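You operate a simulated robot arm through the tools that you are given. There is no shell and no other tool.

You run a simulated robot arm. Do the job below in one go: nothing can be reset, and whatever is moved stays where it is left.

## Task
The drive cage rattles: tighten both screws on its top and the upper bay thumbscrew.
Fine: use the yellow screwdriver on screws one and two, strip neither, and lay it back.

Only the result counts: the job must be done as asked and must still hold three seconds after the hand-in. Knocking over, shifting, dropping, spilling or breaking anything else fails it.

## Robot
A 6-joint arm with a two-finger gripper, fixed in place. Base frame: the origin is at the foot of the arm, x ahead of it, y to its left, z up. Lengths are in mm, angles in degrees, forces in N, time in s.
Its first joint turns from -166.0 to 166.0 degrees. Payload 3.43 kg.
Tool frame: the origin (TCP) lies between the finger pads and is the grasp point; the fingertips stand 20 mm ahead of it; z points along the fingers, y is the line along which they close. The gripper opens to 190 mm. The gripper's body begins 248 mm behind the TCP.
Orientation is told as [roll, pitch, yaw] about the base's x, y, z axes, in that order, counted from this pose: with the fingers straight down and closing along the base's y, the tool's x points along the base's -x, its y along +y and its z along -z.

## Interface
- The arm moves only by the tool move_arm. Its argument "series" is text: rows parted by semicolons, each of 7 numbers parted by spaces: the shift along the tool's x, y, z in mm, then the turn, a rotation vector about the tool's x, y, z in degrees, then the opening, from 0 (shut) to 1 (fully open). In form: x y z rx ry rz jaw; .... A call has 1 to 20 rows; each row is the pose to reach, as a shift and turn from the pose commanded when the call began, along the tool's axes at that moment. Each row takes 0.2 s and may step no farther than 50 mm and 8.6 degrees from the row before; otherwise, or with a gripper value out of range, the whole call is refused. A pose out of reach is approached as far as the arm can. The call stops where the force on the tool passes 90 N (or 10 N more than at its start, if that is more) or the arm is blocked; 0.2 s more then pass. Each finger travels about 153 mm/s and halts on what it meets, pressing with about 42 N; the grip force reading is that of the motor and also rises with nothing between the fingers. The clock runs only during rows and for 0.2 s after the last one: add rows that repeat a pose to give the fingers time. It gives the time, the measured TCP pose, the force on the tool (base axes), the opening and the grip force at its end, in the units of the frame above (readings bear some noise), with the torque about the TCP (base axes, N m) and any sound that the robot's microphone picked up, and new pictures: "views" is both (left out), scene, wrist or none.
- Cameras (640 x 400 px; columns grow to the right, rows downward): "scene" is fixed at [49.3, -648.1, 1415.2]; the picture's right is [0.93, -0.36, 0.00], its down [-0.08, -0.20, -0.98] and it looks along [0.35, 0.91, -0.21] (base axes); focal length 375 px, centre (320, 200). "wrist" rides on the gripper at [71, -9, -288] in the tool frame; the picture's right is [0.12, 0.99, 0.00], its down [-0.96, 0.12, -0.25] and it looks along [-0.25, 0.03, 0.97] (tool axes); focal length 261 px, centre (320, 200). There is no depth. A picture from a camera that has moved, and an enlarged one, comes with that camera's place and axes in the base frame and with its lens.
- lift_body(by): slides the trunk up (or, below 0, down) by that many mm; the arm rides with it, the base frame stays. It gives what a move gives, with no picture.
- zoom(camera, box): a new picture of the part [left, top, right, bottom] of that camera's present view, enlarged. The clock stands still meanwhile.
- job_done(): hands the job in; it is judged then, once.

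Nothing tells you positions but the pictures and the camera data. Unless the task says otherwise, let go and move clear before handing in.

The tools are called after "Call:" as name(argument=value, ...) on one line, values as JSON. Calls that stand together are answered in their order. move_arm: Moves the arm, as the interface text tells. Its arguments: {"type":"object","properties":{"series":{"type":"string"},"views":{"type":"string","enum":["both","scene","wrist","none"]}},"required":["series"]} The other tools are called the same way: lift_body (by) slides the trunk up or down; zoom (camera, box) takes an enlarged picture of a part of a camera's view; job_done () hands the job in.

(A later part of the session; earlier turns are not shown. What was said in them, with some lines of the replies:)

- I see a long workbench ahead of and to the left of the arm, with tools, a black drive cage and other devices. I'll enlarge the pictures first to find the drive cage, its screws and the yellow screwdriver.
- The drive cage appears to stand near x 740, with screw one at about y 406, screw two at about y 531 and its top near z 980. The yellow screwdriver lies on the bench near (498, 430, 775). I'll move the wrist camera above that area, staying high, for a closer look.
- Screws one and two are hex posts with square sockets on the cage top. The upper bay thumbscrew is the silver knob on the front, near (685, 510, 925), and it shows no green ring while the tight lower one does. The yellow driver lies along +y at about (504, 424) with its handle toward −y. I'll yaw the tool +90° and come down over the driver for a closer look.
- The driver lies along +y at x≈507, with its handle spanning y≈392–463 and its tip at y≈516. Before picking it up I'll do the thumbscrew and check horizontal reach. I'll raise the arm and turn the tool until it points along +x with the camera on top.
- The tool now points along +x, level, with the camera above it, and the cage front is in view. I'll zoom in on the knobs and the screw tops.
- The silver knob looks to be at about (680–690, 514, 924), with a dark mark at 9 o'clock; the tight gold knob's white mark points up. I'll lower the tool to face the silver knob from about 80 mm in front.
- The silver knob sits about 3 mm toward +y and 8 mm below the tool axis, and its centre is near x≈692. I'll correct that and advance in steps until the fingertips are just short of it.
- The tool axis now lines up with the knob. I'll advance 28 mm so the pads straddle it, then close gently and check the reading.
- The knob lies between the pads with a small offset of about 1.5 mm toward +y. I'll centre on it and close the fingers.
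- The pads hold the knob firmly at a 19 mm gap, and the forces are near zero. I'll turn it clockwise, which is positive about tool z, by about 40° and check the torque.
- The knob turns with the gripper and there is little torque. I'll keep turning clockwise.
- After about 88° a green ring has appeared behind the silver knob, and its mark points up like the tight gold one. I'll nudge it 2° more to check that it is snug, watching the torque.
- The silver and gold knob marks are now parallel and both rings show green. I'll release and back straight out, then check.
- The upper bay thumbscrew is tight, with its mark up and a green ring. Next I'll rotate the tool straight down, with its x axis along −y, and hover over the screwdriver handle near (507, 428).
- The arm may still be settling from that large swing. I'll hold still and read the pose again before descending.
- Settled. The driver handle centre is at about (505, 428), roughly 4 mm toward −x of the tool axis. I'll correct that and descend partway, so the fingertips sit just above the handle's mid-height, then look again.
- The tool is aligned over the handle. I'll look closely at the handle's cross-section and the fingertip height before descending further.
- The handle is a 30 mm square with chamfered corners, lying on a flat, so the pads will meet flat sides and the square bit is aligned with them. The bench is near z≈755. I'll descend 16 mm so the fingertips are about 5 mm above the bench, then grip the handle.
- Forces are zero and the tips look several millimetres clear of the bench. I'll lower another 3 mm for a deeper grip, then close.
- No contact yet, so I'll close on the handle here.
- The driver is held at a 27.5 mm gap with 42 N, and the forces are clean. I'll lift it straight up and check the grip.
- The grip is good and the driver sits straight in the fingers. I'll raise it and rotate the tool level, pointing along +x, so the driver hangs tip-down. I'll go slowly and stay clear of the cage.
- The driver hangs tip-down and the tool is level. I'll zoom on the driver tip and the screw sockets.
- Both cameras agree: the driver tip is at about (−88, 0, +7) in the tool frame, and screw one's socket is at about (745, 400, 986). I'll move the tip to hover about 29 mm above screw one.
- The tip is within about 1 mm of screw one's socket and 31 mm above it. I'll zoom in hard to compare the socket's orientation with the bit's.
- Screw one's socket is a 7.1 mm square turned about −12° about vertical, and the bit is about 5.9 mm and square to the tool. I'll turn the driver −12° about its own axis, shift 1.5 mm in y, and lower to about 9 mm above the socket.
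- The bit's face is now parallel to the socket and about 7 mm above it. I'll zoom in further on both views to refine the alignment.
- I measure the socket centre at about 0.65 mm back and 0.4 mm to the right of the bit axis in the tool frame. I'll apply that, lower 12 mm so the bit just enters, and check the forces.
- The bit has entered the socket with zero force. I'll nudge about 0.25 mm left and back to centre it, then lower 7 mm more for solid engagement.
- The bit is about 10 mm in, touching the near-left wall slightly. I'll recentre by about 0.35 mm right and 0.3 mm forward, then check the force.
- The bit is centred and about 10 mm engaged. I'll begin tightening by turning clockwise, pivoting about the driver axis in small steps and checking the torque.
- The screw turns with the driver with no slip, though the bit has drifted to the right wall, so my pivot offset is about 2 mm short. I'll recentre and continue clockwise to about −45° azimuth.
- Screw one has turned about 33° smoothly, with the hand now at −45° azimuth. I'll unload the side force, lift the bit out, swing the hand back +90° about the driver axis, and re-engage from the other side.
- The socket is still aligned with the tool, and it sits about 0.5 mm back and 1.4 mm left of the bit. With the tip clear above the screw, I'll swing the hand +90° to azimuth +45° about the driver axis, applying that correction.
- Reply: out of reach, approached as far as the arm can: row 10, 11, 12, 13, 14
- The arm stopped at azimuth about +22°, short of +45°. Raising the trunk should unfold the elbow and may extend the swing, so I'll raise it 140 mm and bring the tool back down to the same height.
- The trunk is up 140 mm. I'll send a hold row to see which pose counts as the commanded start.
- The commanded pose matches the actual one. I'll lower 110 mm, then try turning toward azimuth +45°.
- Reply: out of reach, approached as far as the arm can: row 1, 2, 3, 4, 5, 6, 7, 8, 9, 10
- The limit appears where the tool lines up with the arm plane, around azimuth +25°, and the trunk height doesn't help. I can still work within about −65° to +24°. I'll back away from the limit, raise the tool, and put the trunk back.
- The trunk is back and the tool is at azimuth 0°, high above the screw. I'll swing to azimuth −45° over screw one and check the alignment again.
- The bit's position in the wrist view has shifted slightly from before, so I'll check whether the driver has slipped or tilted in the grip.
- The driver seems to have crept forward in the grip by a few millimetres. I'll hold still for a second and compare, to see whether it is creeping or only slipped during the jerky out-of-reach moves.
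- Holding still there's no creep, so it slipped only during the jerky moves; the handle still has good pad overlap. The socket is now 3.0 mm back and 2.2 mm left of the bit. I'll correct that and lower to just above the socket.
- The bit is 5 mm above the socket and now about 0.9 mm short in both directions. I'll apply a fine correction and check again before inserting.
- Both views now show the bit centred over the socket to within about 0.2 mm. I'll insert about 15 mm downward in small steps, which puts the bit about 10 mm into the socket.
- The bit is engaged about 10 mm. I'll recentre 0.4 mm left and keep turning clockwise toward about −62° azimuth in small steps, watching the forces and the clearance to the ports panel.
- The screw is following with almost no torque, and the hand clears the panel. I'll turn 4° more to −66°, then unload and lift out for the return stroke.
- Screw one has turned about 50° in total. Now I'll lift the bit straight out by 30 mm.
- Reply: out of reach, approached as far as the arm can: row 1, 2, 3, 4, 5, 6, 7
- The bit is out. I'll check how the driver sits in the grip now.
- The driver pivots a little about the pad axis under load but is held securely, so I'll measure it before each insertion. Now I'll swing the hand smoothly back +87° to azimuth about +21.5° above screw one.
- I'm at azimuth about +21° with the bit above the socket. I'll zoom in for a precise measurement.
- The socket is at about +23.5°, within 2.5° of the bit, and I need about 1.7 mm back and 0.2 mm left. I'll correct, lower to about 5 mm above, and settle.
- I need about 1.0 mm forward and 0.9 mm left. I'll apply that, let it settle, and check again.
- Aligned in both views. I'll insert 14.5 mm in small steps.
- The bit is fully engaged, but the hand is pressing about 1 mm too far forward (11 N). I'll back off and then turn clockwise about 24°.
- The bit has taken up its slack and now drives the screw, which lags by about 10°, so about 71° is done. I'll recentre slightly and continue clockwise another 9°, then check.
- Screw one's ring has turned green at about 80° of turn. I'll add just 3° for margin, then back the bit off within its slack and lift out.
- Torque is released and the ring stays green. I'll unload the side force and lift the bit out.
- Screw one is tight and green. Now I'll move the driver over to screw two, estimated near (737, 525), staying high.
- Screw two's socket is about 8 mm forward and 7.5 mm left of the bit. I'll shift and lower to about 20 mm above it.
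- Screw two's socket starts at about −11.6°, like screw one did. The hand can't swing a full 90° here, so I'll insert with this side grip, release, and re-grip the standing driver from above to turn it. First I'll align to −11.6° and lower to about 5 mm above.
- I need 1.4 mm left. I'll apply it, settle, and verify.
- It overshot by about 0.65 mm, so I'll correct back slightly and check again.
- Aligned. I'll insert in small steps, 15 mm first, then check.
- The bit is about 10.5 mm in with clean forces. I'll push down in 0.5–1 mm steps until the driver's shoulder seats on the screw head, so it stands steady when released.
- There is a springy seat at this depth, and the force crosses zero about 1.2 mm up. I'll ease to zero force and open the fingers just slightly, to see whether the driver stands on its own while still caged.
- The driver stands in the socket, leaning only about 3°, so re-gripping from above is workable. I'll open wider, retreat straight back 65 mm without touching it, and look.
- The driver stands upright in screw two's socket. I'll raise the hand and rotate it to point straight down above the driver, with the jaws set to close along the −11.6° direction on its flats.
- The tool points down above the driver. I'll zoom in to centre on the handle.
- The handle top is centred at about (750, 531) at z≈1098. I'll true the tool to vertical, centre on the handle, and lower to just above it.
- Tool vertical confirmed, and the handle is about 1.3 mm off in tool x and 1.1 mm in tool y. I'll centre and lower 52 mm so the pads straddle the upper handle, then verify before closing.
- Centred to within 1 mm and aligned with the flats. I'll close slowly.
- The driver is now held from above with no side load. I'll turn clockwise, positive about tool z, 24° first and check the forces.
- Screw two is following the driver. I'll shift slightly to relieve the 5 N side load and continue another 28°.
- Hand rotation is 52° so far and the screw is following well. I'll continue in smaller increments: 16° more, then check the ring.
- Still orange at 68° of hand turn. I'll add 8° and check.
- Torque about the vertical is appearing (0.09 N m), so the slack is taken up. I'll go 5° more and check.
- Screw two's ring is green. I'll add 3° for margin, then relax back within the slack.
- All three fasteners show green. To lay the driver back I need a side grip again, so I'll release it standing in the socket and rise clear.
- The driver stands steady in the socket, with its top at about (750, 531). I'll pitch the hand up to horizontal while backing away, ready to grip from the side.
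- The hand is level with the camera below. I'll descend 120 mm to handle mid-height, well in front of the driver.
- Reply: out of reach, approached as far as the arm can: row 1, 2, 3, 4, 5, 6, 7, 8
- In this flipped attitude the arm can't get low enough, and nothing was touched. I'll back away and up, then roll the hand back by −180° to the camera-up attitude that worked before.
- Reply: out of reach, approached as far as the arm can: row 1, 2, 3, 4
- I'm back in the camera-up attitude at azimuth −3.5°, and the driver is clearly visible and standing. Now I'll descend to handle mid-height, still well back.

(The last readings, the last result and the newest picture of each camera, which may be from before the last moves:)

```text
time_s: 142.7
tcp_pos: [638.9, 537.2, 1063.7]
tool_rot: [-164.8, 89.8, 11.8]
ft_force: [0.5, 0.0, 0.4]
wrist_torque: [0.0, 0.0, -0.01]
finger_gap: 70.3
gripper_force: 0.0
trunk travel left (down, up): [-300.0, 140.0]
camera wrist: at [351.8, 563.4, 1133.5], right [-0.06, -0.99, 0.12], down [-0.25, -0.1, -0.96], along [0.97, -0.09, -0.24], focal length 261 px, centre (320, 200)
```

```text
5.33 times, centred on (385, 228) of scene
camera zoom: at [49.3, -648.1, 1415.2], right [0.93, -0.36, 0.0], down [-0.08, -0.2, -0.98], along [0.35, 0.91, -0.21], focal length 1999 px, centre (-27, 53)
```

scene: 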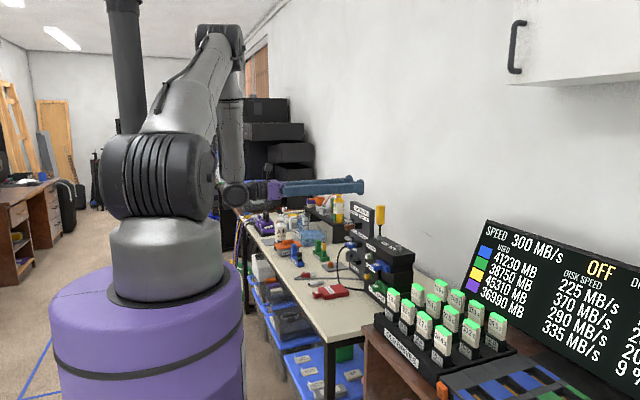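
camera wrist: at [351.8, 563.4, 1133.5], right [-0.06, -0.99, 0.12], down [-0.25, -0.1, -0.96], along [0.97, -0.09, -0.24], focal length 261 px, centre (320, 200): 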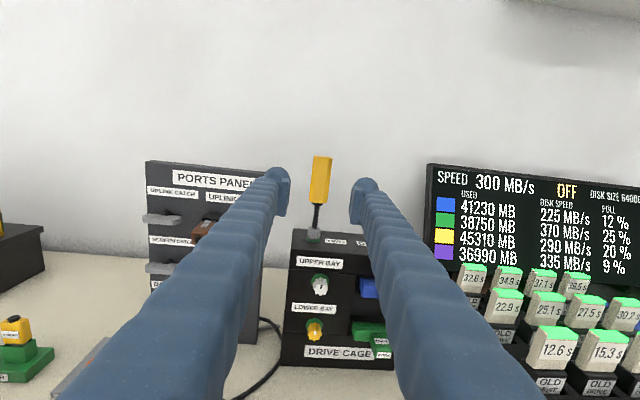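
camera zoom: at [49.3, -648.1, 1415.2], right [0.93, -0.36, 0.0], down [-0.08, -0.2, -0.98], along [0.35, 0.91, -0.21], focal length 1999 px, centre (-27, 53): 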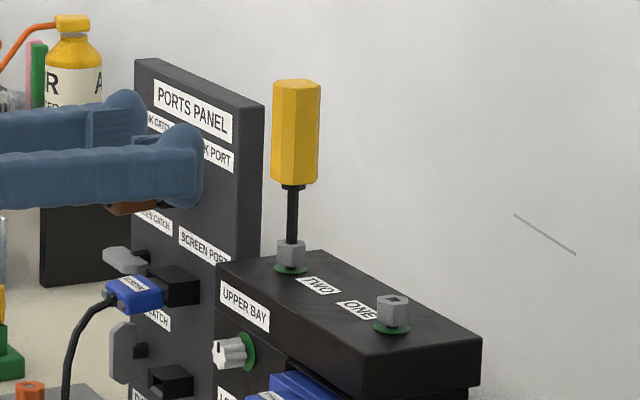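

Aligned to about 1 mm. I'll advance 85 mm with the jaws open, then check the alignment before the last bit.

Call:
move_arm(series="0 0.9 20 0 0 0 0.37; 0 0.9 42 0 0 0 0.37; 0 0.9 64 0 0 0 0.37; 0 0.9 85 0 0 0 0.37; 0 0.9 85 0 0 0 0.37; 0 0.9 85 0 0 0 0.37; 0 0.9 85 0 0 0 0.37", views="none")

Call:
zoom(camera="wrist", box=[260, 130, 380, 280])

Call:
zoom(camera="scene", box=[355, 190, 415, 265])

```text
time_s: 144.3
tcp_pos: [721.9, 529.9, 1062.2]
tool_rot: [-162.8, 89.7, 13.7]
ft_force: [0.7, 0.1, 0.0]
wrist_torque: [0.01, 0.03, 0.04]
finger_gap: 70.2
gripper_force: 0.0
trunk travel left (down, up): [-300.0, 140.0]
```

```text
2.67 times, centred on (320, 205) of wrist
camera zoom: at [434.8, 555.9, 1131.8], right [-0.06, -0.99, 0.12], down [-0.25, -0.1, -0.96], along [0.97, -0.09, -0.24], focal length 695 px, centre (320, 187)
```

zoom: 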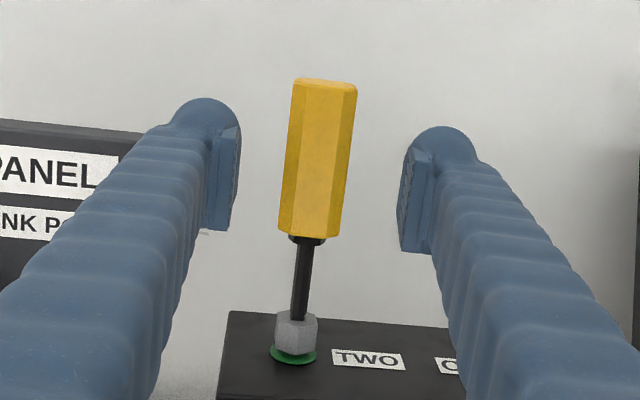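

```text
5.33 times, centred on (385, 228) of scene
camera zoom: at [49.3, -648.1, 1415.2], right [0.93, -0.36, 0.0], down [-0.08, -0.2, -0.98], along [0.35, 0.91, -0.21], focal length 1999 px, centre (-27, 53)
```

zoom: 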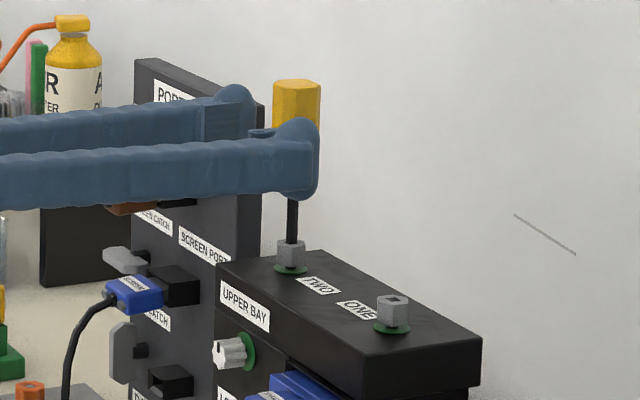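

Well centred. I'll advance another 24 mm and close slowly on the handle.

Call:
move_arm(series="0 -0.4 8 0 0 0 0.37; 0 -0.4 16 0 0 0 0.37; 0 -0.4 24 0 0 0 0.37; 0 -0.4 24 0 0 0 0.37; 0 -0.4 24 0 0 0 0.3; 0 -0.4 24 0 0 0 0.22; 0 -0.4 24 0 0 0 0.18; 0 -0.4 24 0 0 0 0.165; 0 -0.4 24 0 0 0 0.155; 0 -0.4 24 0 0 0 0.145; 0 -0.4 24 0 0 0 0.13; 0 -0.4 24 0 0 0 0.08; 0 -0.4 24 0 0 0 0; 0 -0.4 24 0 0 0 0", views="none")

Call:
zoom(camera="wrist", box=[280, 150, 360, 280])

Call:
zoom(camera="scene", box=[365, 195, 405, 245])

```text
time_s: 147.3
tcp_pos: [746.5, 530.1, 1063.7]
tool_rot: [-161.6, 89.7, 14.9]
ft_force: [1.1, 1.8, -0.3]
wrist_torque: [0.18, -0.02, 0.01]
finger_gap: 27.8
gripper_force: 42.2
trunk travel left (down, up): [-300.0, 140.0]
```

```text
3.08 times, centred on (320, 215) of wrist
camera zoom: at [460.4, 555.6, 1133.0], right [-0.06, -0.99, 0.12], down [-0.25, -0.1, -0.96], along [0.97, -0.09, -0.24], focal length 802 px, centre (320, 154)
```

zoom: 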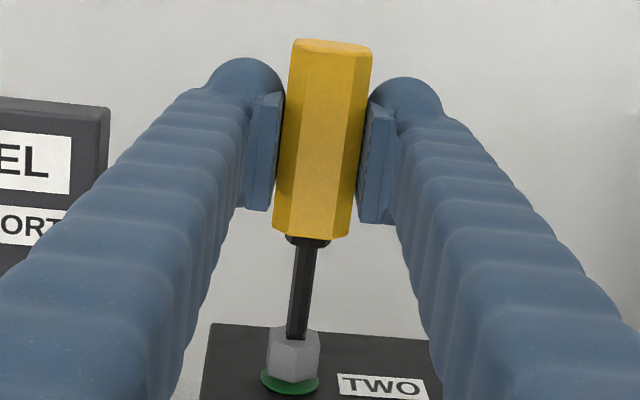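

```text
8.00 times, centred on (385, 220) of scene
camera zoom: at [49.3, -648.1, 1415.2], right [0.93, -0.36, 0.0], down [-0.08, -0.2, -0.98], along [0.35, 0.91, -0.21], focal length 2998 px, centre (-200, 40)
```

zoom: 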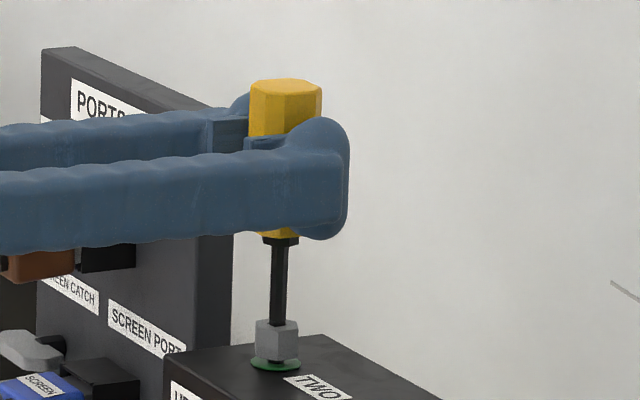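

The driver is gripped again from the side. I'll lift it straight out of screw two.

Call:
move_arm(series="2 0 0 0 0 0 0; 5 0 0 0 0 0 0; 9 0 0 0 0 0 0; 14 0 0 0 0 0 0; 22 0 0 0 0 0 0; 35 0 0 0 0 0 0; 55 0 0 0 0 0 0; 80 0 0 0 0 0 0; 80 0 0 0 0 0 0; 80 0 0 0 0 0 0", views="both")

Call:
zoom(camera="wrist", box=[250, 220, 390, 340])

Call:
zoom(camera="scene", box=[355, 180, 425, 265])

```text
time_s: 149.5
tcp_pos: [746.0, 529.1, 1144.3]
tool_rot: [-168.6, 89.9, 8.0]
ft_force: [-0.3, 0.1, -1.1]
wrist_torque: [0.0, -0.01, -0.06]
finger_gap: 27.7
gripper_force: 41.6
trunk travel left (down, up): [-300.0, 140.0]
camera wrist: at [459.1, 555.7, 1213.2], right [-0.06, -0.99, 0.12], down [-0.25, -0.1, -0.96], along [0.97, -0.09, -0.24], focal length 261 px, centre (320, 200)
```

scene: 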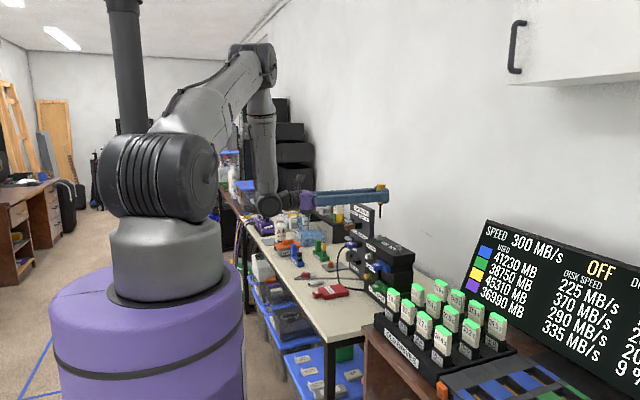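
wrist: 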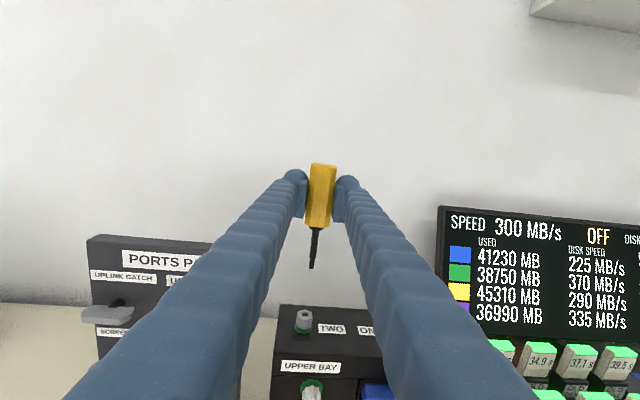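

```text
3.33 times, centred on (320, 280) of wrist
camera zoom: at [459.1, 555.7, 1213.2], right [-0.06, -0.99, 0.12], down [-0.25, -0.1, -0.96], along [0.97, -0.09, -0.24], focal length 869 px, centre (320, -67)
```

zoom: 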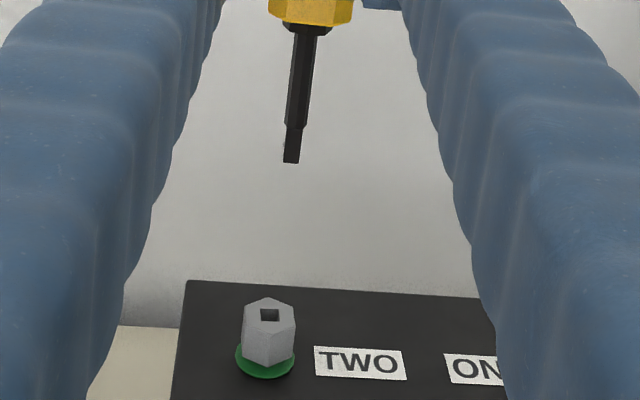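

```text
4.71 times, centred on (390, 222) of scene
camera zoom: at [49.3, -648.1, 1415.2], right [0.93, -0.36, 0.0], down [-0.08, -0.2, -0.98], along [0.35, 0.91, -0.21], focal length 1764 px, centre (-9, 94)
```

zoom: 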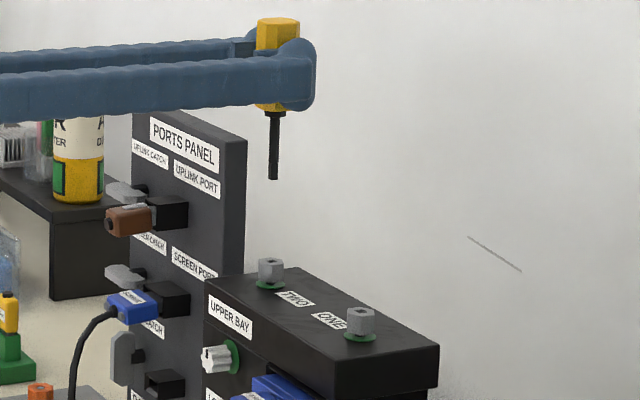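

All fasteners are green and the driver is free. I'll carry it back along the earlier route, first to about (600, 430, 1150) with the tool at azimuth 0°.

Call:
move_arm(series="2 10 -15 0.5 0 0 0; 4 28 -38 1 0 0 0; 5 50 -65 1.7 0 0 0; 6 72 -92 2.3 0 0 0; 6 92 -118 3 0 0 0; 6 104 -134 3.4 0 0 0; 6 107.4 -139.9 3.4 0 0 0; 6 107.4 -139.9 3.4 0 0 0", views="none")

```text
time_s: 151.3
tcp_pos: [600.5, 429.3, 1146.9]
tool_rot: [-167.4, 89.9, 12.4]
ft_force: [0.2, -0.3, -0.8]
wrist_torque: [0.0, 0.02, -0.02]
finger_gap: 27.5
gripper_force: 41.7
trunk travel left (down, up): [-300.0, 140.0]
```

Call:
move_arm(series="0 0 -4 -3.464 -3.464 3.464 0; 0 0 -10 -6.928 -6.928 6.928 0; 0 0 -16 -10.392 -10.392 10.392 0; 0 0 -22 -13.856 -13.856 13.856 0; 0 0 -28 -17.321 -17.321 17.321 0; 0 0 -34 -20.785 -20.785 20.785 0; 0 0 -40 -24.249 -24.249 24.249 0; 0 0 -46 -27.713 -27.713 27.713 0; 0 0 -52 -31.177 -31.177 31.177 0; -4 0 -58 -34.641 -34.641 34.641 0; -10 0 -64 -38.105 -38.105 38.105 0; -18 0 -70 -41.569 -41.569 41.569 0; -28 0 -76 -45.033 -45.033 45.033 0; -40 0 -80 -48.497 -48.497 48.497 0; -55 0 -84 -51.962 -51.962 51.962 0; -70 0 -87 -55.426 -55.426 55.426 0; -88 0 -90 -58.89 -58.89 58.89 0; -106 0 -92 -62.354 -62.354 62.354 0; -124 1 -94 -65.818 -65.818 65.818 0; -140 1 -95 -69.282 -69.282 69.282 0", views="none")

Call:
move_arm(series="0 0 0 0 0 0 0; 0 0 0 0 0 0 0; 0 0 0 0 0 0 0; 0 0 0 0 0 0 0; 0 0 0 0 0 0 0", views="both")

Call:
zoom(camera="wrist", box=[240, 130, 400, 280])

Call:
zoom(camera="scene", box=[290, 200, 390, 320])

```text
time_s: 155.5
tcp_pos: [506.1, 428.8, 1007.0]
tool_rot: [-0.1, 0.0, 89.9]
ft_force: [0.1, 0.4, -1.0]
wrist_torque: [-0.01, 0.11, 0.02]
finger_gap: 27.5
gripper_force: 42.2
trunk travel left (down, up): [-300.0, 140.0]
```

```text
time_s: 156.7
tcp_pos: [507.2, 429.0, 1008.0]
tool_rot: [-0.1, 0.0, 89.9]
ft_force: [-0.5, 0.2, -1.0]
wrist_torque: [-0.01, 0.0, 0.01]
finger_gap: 27.4
gripper_force: 41.8
trunk travel left (down, up): [-300.0, 140.0]
camera wrist: at [513.6, 359.1, 1295.8], right [-0.99, -0.12, 0.0], down [-0.11, 0.96, 0.25], along [-0.03, 0.25, -0.97], focal length 261 px, centre (320, 200)
```

scene: 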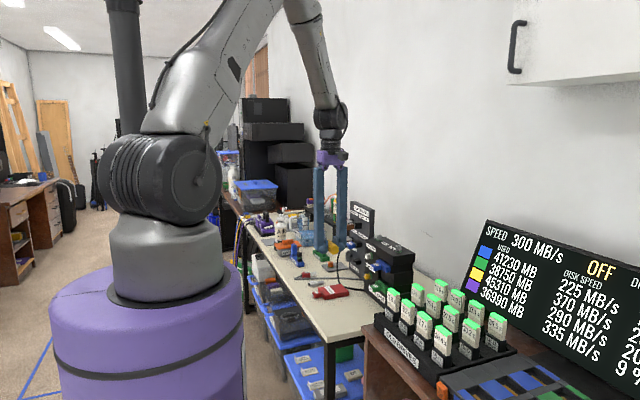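
wrist: 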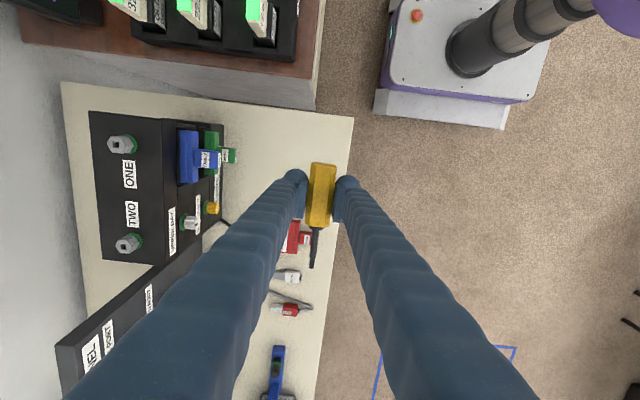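

```text
2.67 times, centred on (320, 205) of wrist
camera zoom: at [513.6, 359.1, 1295.8], right [-0.99, -0.12, 0.0], down [-0.11, 0.96, 0.25], along [-0.03, 0.25, -0.97], focal length 695 px, centre (320, 187)
```

zoom: 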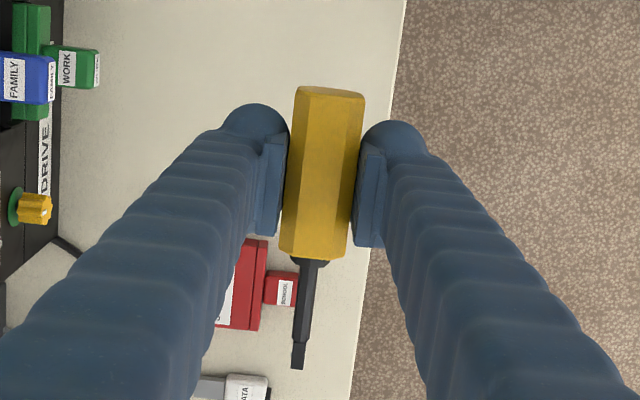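

```text
3.33 times, centred on (340, 260) of scene
camera zoom: at [49.3, -648.1, 1415.2], right [0.93, -0.36, 0.0], down [-0.08, -0.2, -0.98], along [0.35, 0.91, -0.21], focal length 1249 px, centre (253, 0)
```

zoom: 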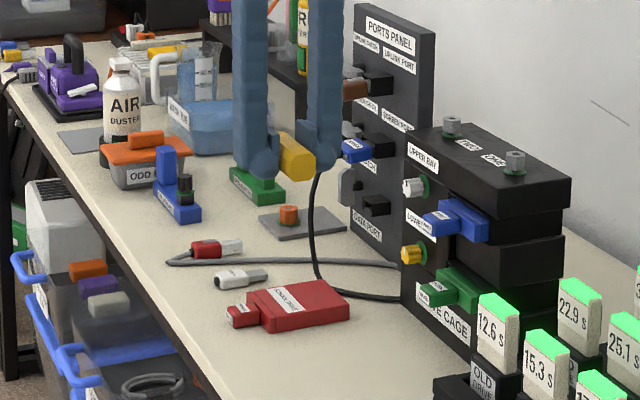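

The tool is straight down over the original spot with the driver horizontal. I'll check the driver's pitch in the grip before lowering.

Call:
zoom(camera="scene", box=[305, 230, 355, 270])

Call:
zoom(camera="wrist", box=[290, 150, 350, 270])

```text
10.00 times, centred on (330, 250) of scene
camera zoom: at [49.3, -648.1, 1415.2], right [0.93, -0.36, 0.0], down [-0.08, -0.2, -0.98], along [0.35, 0.91, -0.21], focal length 3747 px, centre (220, -300)
```

zoom: 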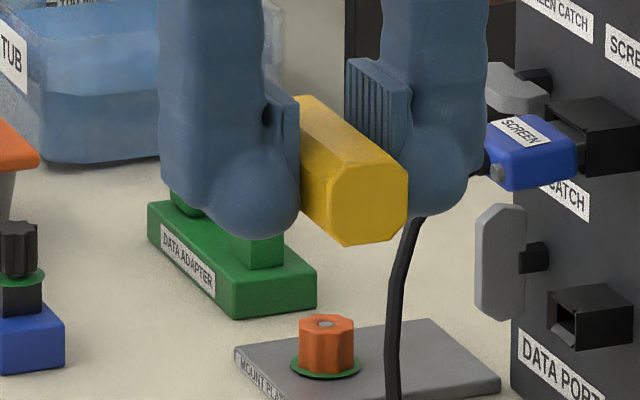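

```text
3.33 times, centred on (320, 210) of wrist
camera zoom: at [513.6, 359.1, 1295.8], right [-0.99, -0.12, 0.0], down [-0.11, 0.96, 0.25], along [-0.03, 0.25, -0.97], focal length 869 px, centre (320, 167)
```

zoom: 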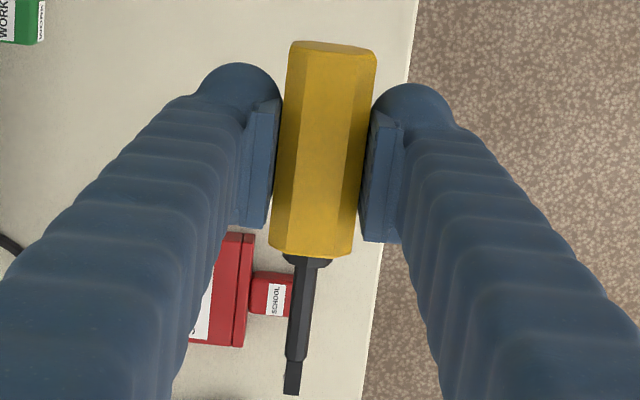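

The driver is level within about 2°, with its axis about 3 mm below the TCP. I'll shift slightly to the original spot and lower to about 24 mm above the final height.

Call:
move_arm(series="1 0.5 30 0 0 0 0; 2 1 70 0 0 0 0; 3.5 1.5 110 0 0 0 0; 3.5 1.5 150 0 0 0 0; 3.5 1.5 185 0 0 0 0; 3.5 1.5 208 0 0 0 0; 3.5 1.5 208 0 0 0 0; 3.5 1.5 208 0 0 0 0", views="wrist")

Call:
zoom(camera="scene", box=[310, 275, 360, 325])

```text
time_s: 158.5
tcp_pos: [502.0, 427.7, 800.3]
tool_rot: [-0.2, -0.1, 90.0]
ft_force: [-1.0, 0.1, -0.8]
wrist_torque: [0.0, -0.01, -0.04]
finger_gap: 27.4
gripper_force: 41.7
trunk travel left (down, up): [-300.0, 140.0]
camera wrist: at [510.7, 356.8, 1088.6], right [-0.99, -0.12, 0.0], down [-0.11, 0.96, 0.25], along [-0.03, 0.25, -0.97], focal length 261 px, centre (320, 200)
```

wrist: 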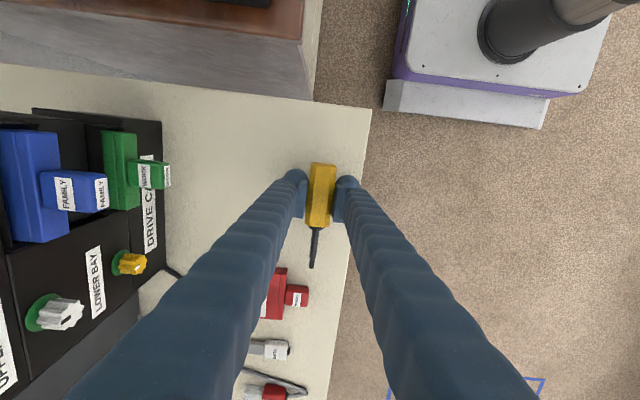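

```text
8.00 times, centred on (335, 300) of scene
camera zoom: at [49.3, -648.1, 1415.2], right [0.93, -0.36, 0.0], down [-0.08, -0.2, -0.98], along [0.35, 0.91, -0.21], focal length 2998 px, centre (200, -600)
```

zoom: 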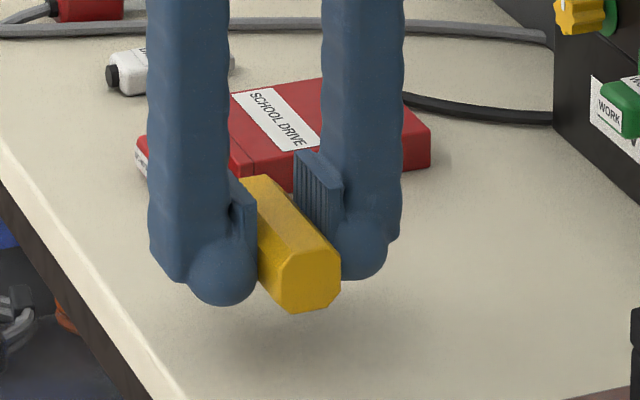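

About 25 mm above the bench. I'll lower to near contact and then feel for the bench in 1 mm steps.

Call:
move_arm(series="0 -1.5 6 0 0 0 0; 0 -3 12 0 0 0 0; 0 -3 18 0 0 0 0; 0 -3 22 0 0 0 0; 0 -3 22 0 0 0 0; 0 -3 22 0 0 0 0", views="none")

Call:
zoom(camera="scene", box=[315, 285, 355, 325])

```text
time_s: 159.9
tcp_pos: [507.6, 427.9, 778.9]
tool_rot: [-0.1, 0.1, 89.9]
ft_force: [0.2, 0.3, -0.7]
wrist_torque: [-0.03, 0.01, -0.03]
finger_gap: 27.5
gripper_force: 42.4
trunk travel left (down, up): [-300.0, 140.0]
```

```text
10.00 times, centred on (335, 305) of scene
camera zoom: at [49.3, -648.1, 1415.2], right [0.93, -0.36, 0.0], down [-0.08, -0.2, -0.98], along [0.35, 0.91, -0.21], focal length 3747 px, centre (170, -850)
```

zoom: 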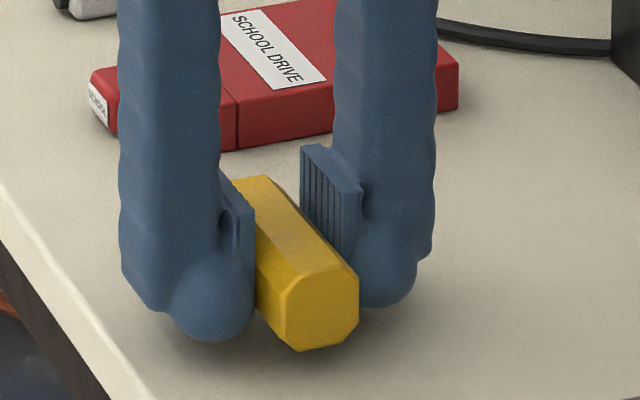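

Call:
move_arm(series="0 0 1 0 0 0 0; 0 0 2 0 0 0 0; 0 0 3 0 0 0 0; 0 0 3 0 0 0 0; 0 0 3 0 0 0 0", views="none")

Call:
move_arm(series="0 0 1 0 0 0 0; 0 0 2 0 0 0 0; 0 0 2 0 0 0 0; 0 0 2 0 0 0 0", views="none")

```text
time_s: 161.1
tcp_pos: [508.2, 426.3, 775.2]
tool_rot: [-0.1, 0.0, 89.9]
ft_force: [0.0, 0.6, -0.2]
wrist_torque: [-0.04, 0.01, -0.02]
finger_gap: 27.3
gripper_force: 41.4
trunk travel left (down, up): [-300.0, 140.0]
```

```text
time_s: 162.1
tcp_pos: [508.7, 425.1, 773.7]
tool_rot: [-0.1, 0.0, 90.0]
ft_force: [0.8, 0.0, -1.2]
wrist_torque: [0.0, -0.01, -0.01]
finger_gap: 27.4
gripper_force: 42.0
trunk travel left (down, up): [-300.0, 140.0]
```

Call:
move_arm(series="0 0 1 0 0 0 0; 0 0 2 0 0 0 0; 0 0 2 0 0 0 0; 0 0 2 0 0 0 0", views="none")

Call:
zoom(camera="scene", box=[315, 285, 355, 325])

```text
time_s: 163.1
tcp_pos: [509.3, 425.8, 770.9]
tool_rot: [-0.2, 0.1, 89.9]
ft_force: [0.4, 0.9, -0.5]
wrist_torque: [0.0, 0.0, -0.02]
finger_gap: 27.5
gripper_force: 41.6
trunk travel left (down, up): [-300.0, 140.0]
```

```text
10.00 times, centred on (335, 305) of scene
camera zoom: at [49.3, -648.1, 1415.2], right [0.93, -0.36, 0.0], down [-0.08, -0.2, -0.98], along [0.35, 0.91, -0.21], focal length 3747 px, centre (170, -850)
```

zoom: 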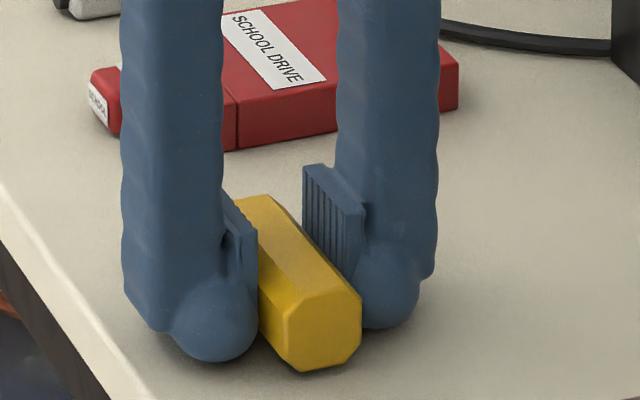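

Still no contact, so the bench is near z≈750. I'll continue in half-millimetre steps.

Call:
move_arm(series="0 0 0.5 0 0 0 0; 0 0 1 0 0 0 0; 0 0 1 0 0 0 0; 0 0 1 0 0 0 0", views="none")

Call:
move_arm(series="0 0 0.5 0 0 0 0; 0 0 0.8 0 0 0 0; 0 0 0.8 0 0 0 0; 0 0 0.8 0 0 0 0", views="none")

```text
time_s: 164.1
tcp_pos: [508.4, 427.9, 770.3]
tool_rot: [0.0, 0.0, 89.9]
ft_force: [-1.5, 0.9, -1.3]
wrist_torque: [-0.04, 0.0, 0.03]
finger_gap: 27.4
gripper_force: 41.8
trunk travel left (down, up): [-300.0, 140.0]
```

```text
time_s: 165.1
tcp_pos: [507.3, 426.1, 769.7]
tool_rot: [-0.3, 0.0, 89.9]
ft_force: [-3.4, -0.7, 11.1]
wrist_torque: [0.0, 0.3, -0.01]
finger_gap: 27.5
gripper_force: 41.7
trunk travel left (down, up): [-300.0, 140.0]
```

Light contact with the bench (11 N). I'll back off 0.4 mm and look at the gap under the handle before releasing.

Call:
move_arm(series="0 0 -0.4 0 0 0 0; 0 0 -0.4 0 0 0 0; 0 0 -0.4 0 0 0 0", views="none")

Call:
zoom(camera="scene", box=[322, 292, 352, 325])

Call:
zoom(camera="wrist", box=[290, 150, 350, 280])

```text
time_s: 165.9
tcp_pos: [509.8, 427.3, 769.7]
tool_rot: [-0.1, 0.0, 89.8]
ft_force: [-0.5, -0.2, 0.9]
wrist_torque: [-0.04, 0.06, -0.02]
finger_gap: 27.3
gripper_force: 41.4
trunk travel left (down, up): [-300.0, 140.0]
```

```text
12.12 times, centred on (337, 308) of scene
camera zoom: at [49.3, -648.1, 1415.2], right [0.93, -0.36, 0.0], down [-0.08, -0.2, -0.98], along [0.35, 0.91, -0.21], focal length 4542 px, centre (114, -1115)
```

zoom: 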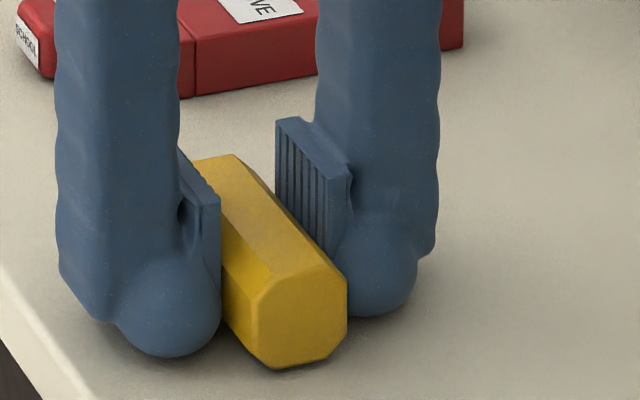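

```text
3.08 times, centred on (320, 215) of wrist
camera zoom: at [516.8, 356.6, 1057.7], right [-0.99, -0.12, 0.0], down [-0.11, 0.96, 0.25], along [-0.03, 0.25, -0.97], focal length 802 px, centre (320, 154)
```

zoom: 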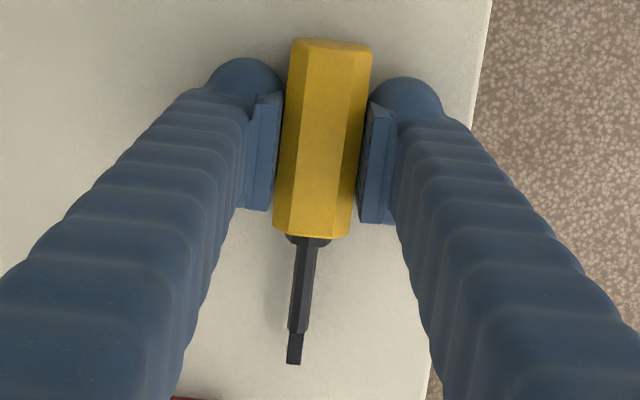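

The handle is practically on the bench. I'll release gently.

Call:
move_arm(series="0 0 0 0 0 0 0.14; 0 0 0 0 0 0 0.15; 0 0 0 0 0 0 0.16; 0 0 0 0 0 0 0.18; 0 0 0 0 0 0 0.22; 0 0 0 0 0 0 0.28; 0 0 0 0 0 0 0.34; 0 0 0 0 0 0 0.34; 0 0 0 0 0 0 0.34", views="none")

Call:
zoom(camera="scene", box=[315, 285, 355, 325])

Call:
zoom(camera="wrist", box=[270, 130, 370, 280])

```text
time_s: 167.9
tcp_pos: [509.4, 426.3, 769.9]
tool_rot: [-0.1, -0.1, 89.9]
ft_force: [-0.2, -0.4, -0.3]
wrist_torque: [0.02, 0.03, 0.02]
finger_gap: 64.7
gripper_force: 0.0
trunk travel left (down, up): [-300.0, 140.0]
```

```text
10.00 times, centred on (335, 305) of scene
camera zoom: at [49.3, -648.1, 1415.2], right [0.93, -0.36, 0.0], down [-0.08, -0.2, -0.98], along [0.35, 0.91, -0.21], focal length 3747 px, centre (170, -850)
```

zoom: 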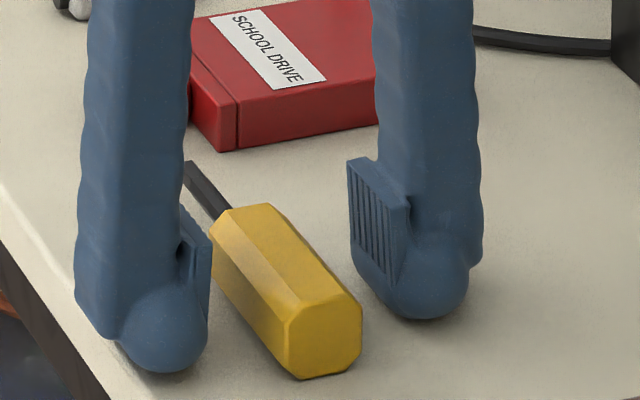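

```text
2.67 times, centred on (320, 205) of wrist
camera zoom: at [516.9, 356.6, 1057.8], right [-0.99, -0.12, 0.0], down [-0.11, 0.96, 0.25], along [-0.03, 0.25, -0.97], focal length 695 px, centre (320, 187)
```

zoom: 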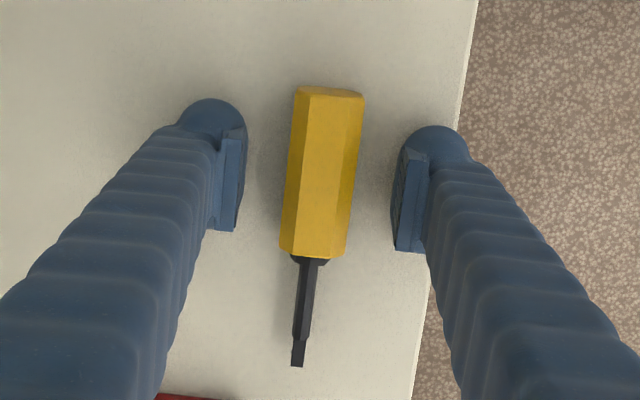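

The driver lies flat on the bench in its original spot. I'll rise straight up and clear.

Call:
move_arm(series="0 0 -10 0 0 0 0.36; 0 0 -30 0 0 0 0.36; 0 0 -70 0 0 0 0.36; 0 0 -115 0 0 0 0.36; 0 0 -160 0 0 0 0.36; 0 0 -205 0 0 0 0.36; 0 0 -250 0 0 0 0.36; 0 0 -295 0 0 0 0.36; 0 0 -340 0 0 0 0.36; 0 0 -340 0 0 0 0.36", views="both")

Call:
zoom(camera="wrist", box=[60, 90, 380, 290])

Call:
zoom(camera="scene", box=[300, 200, 430, 330])

Call:
zoom(camera="scene", box=[345, 215, 425, 275])

```text
time_s: 170.1
tcp_pos: [507.2, 426.6, 1107.0]
tool_rot: [-0.2, 0.0, 89.9]
ft_force: [-0.5, -0.8, 0.2]
wrist_torque: [0.0, 0.06, 0.02]
finger_gap: 68.5
gripper_force: 0.2
trunk travel left (down, up): [-300.0, 140.0]
camera wrist: at [515.7, 355.6, 1395.7], right [-0.99, -0.12, 0.0], down [-0.11, 0.96, 0.25], along [-0.03, 0.25, -0.97], focal length 261 px, centre (320, 200)
```

scene: 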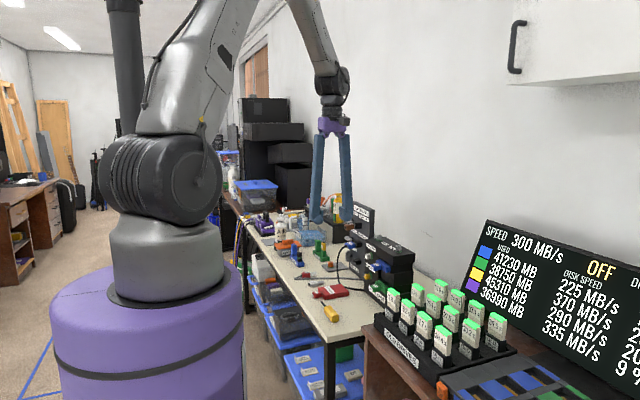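
wrist: 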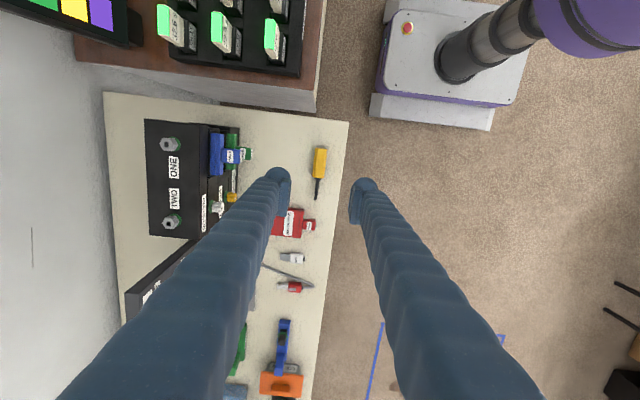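

```text
2.00 times, centred on (220, 190) of wrist
camera zoom: at [515.7, 355.6, 1395.7], right [-0.99, -0.12, 0.0], down [-0.11, 0.96, 0.25], along [-0.03, 0.25, -0.97], focal length 521 px, centre (520, 220)
```

zoom: 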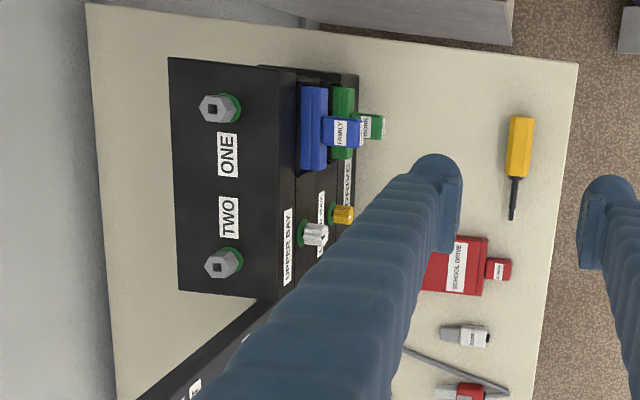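

```text
3.08 times, centred on (365, 265) of scene
camera zoom: at [49.3, -648.1, 1415.2], right [0.93, -0.36, 0.0], down [-0.08, -0.2, -0.98], along [0.35, 0.91, -0.21], focal length 1153 px, centre (182, 0)
```

zoom: 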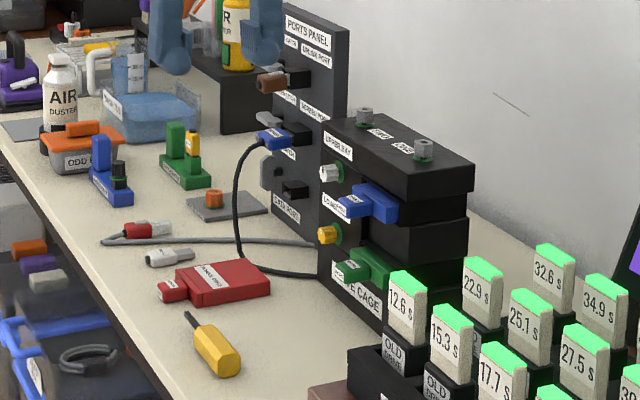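

```text
6.67 times, centred on (385, 245) of scene
camera zoom: at [49.3, -648.1, 1415.2], right [0.93, -0.36, 0.0], down [-0.08, -0.2, -0.98], along [0.35, 0.91, -0.21], focal length 2498 px, centre (-113, -100)
```

zoom: 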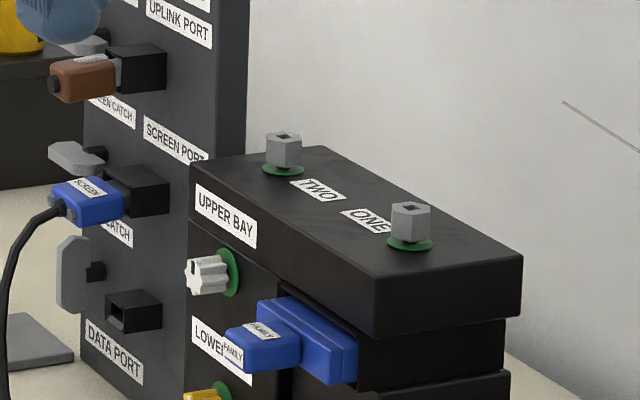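

Screw one, screw two and the upper bay thumbscrew all show green rings. The yellow driver lies on the bench where it was, nothing else has moved, and the gripper is open and clear. I'm handing the job in.

Call:
job_done()

```text
The job is handed in.
```

I tightened both screws on top of the drive cage and the upper bay thumbscrew; all three showed green rings in the last pictures before hand-in.

- **Screws one and two:** I used the yellow screwdriver on both. I stopped each one about 3° after its ring turned green, and saw no sign of slipping or stripping.
- **Upper bay thumbscrew:** I turned it clockwise a quarter turn, until its mark pointed up like the tight lower one.
- **Screwdriver:** It is back on the bench in its original spot, tip the same way as before. It dropped at most a few millimetres on release and did not roll.

Partway through I had to leave the driver standing in screw two's socket and re-grip it from above, because the arm couldn't swing far enough from the side. Nothing else on the bench looked moved, and the gripper was open and clear when I handed in.
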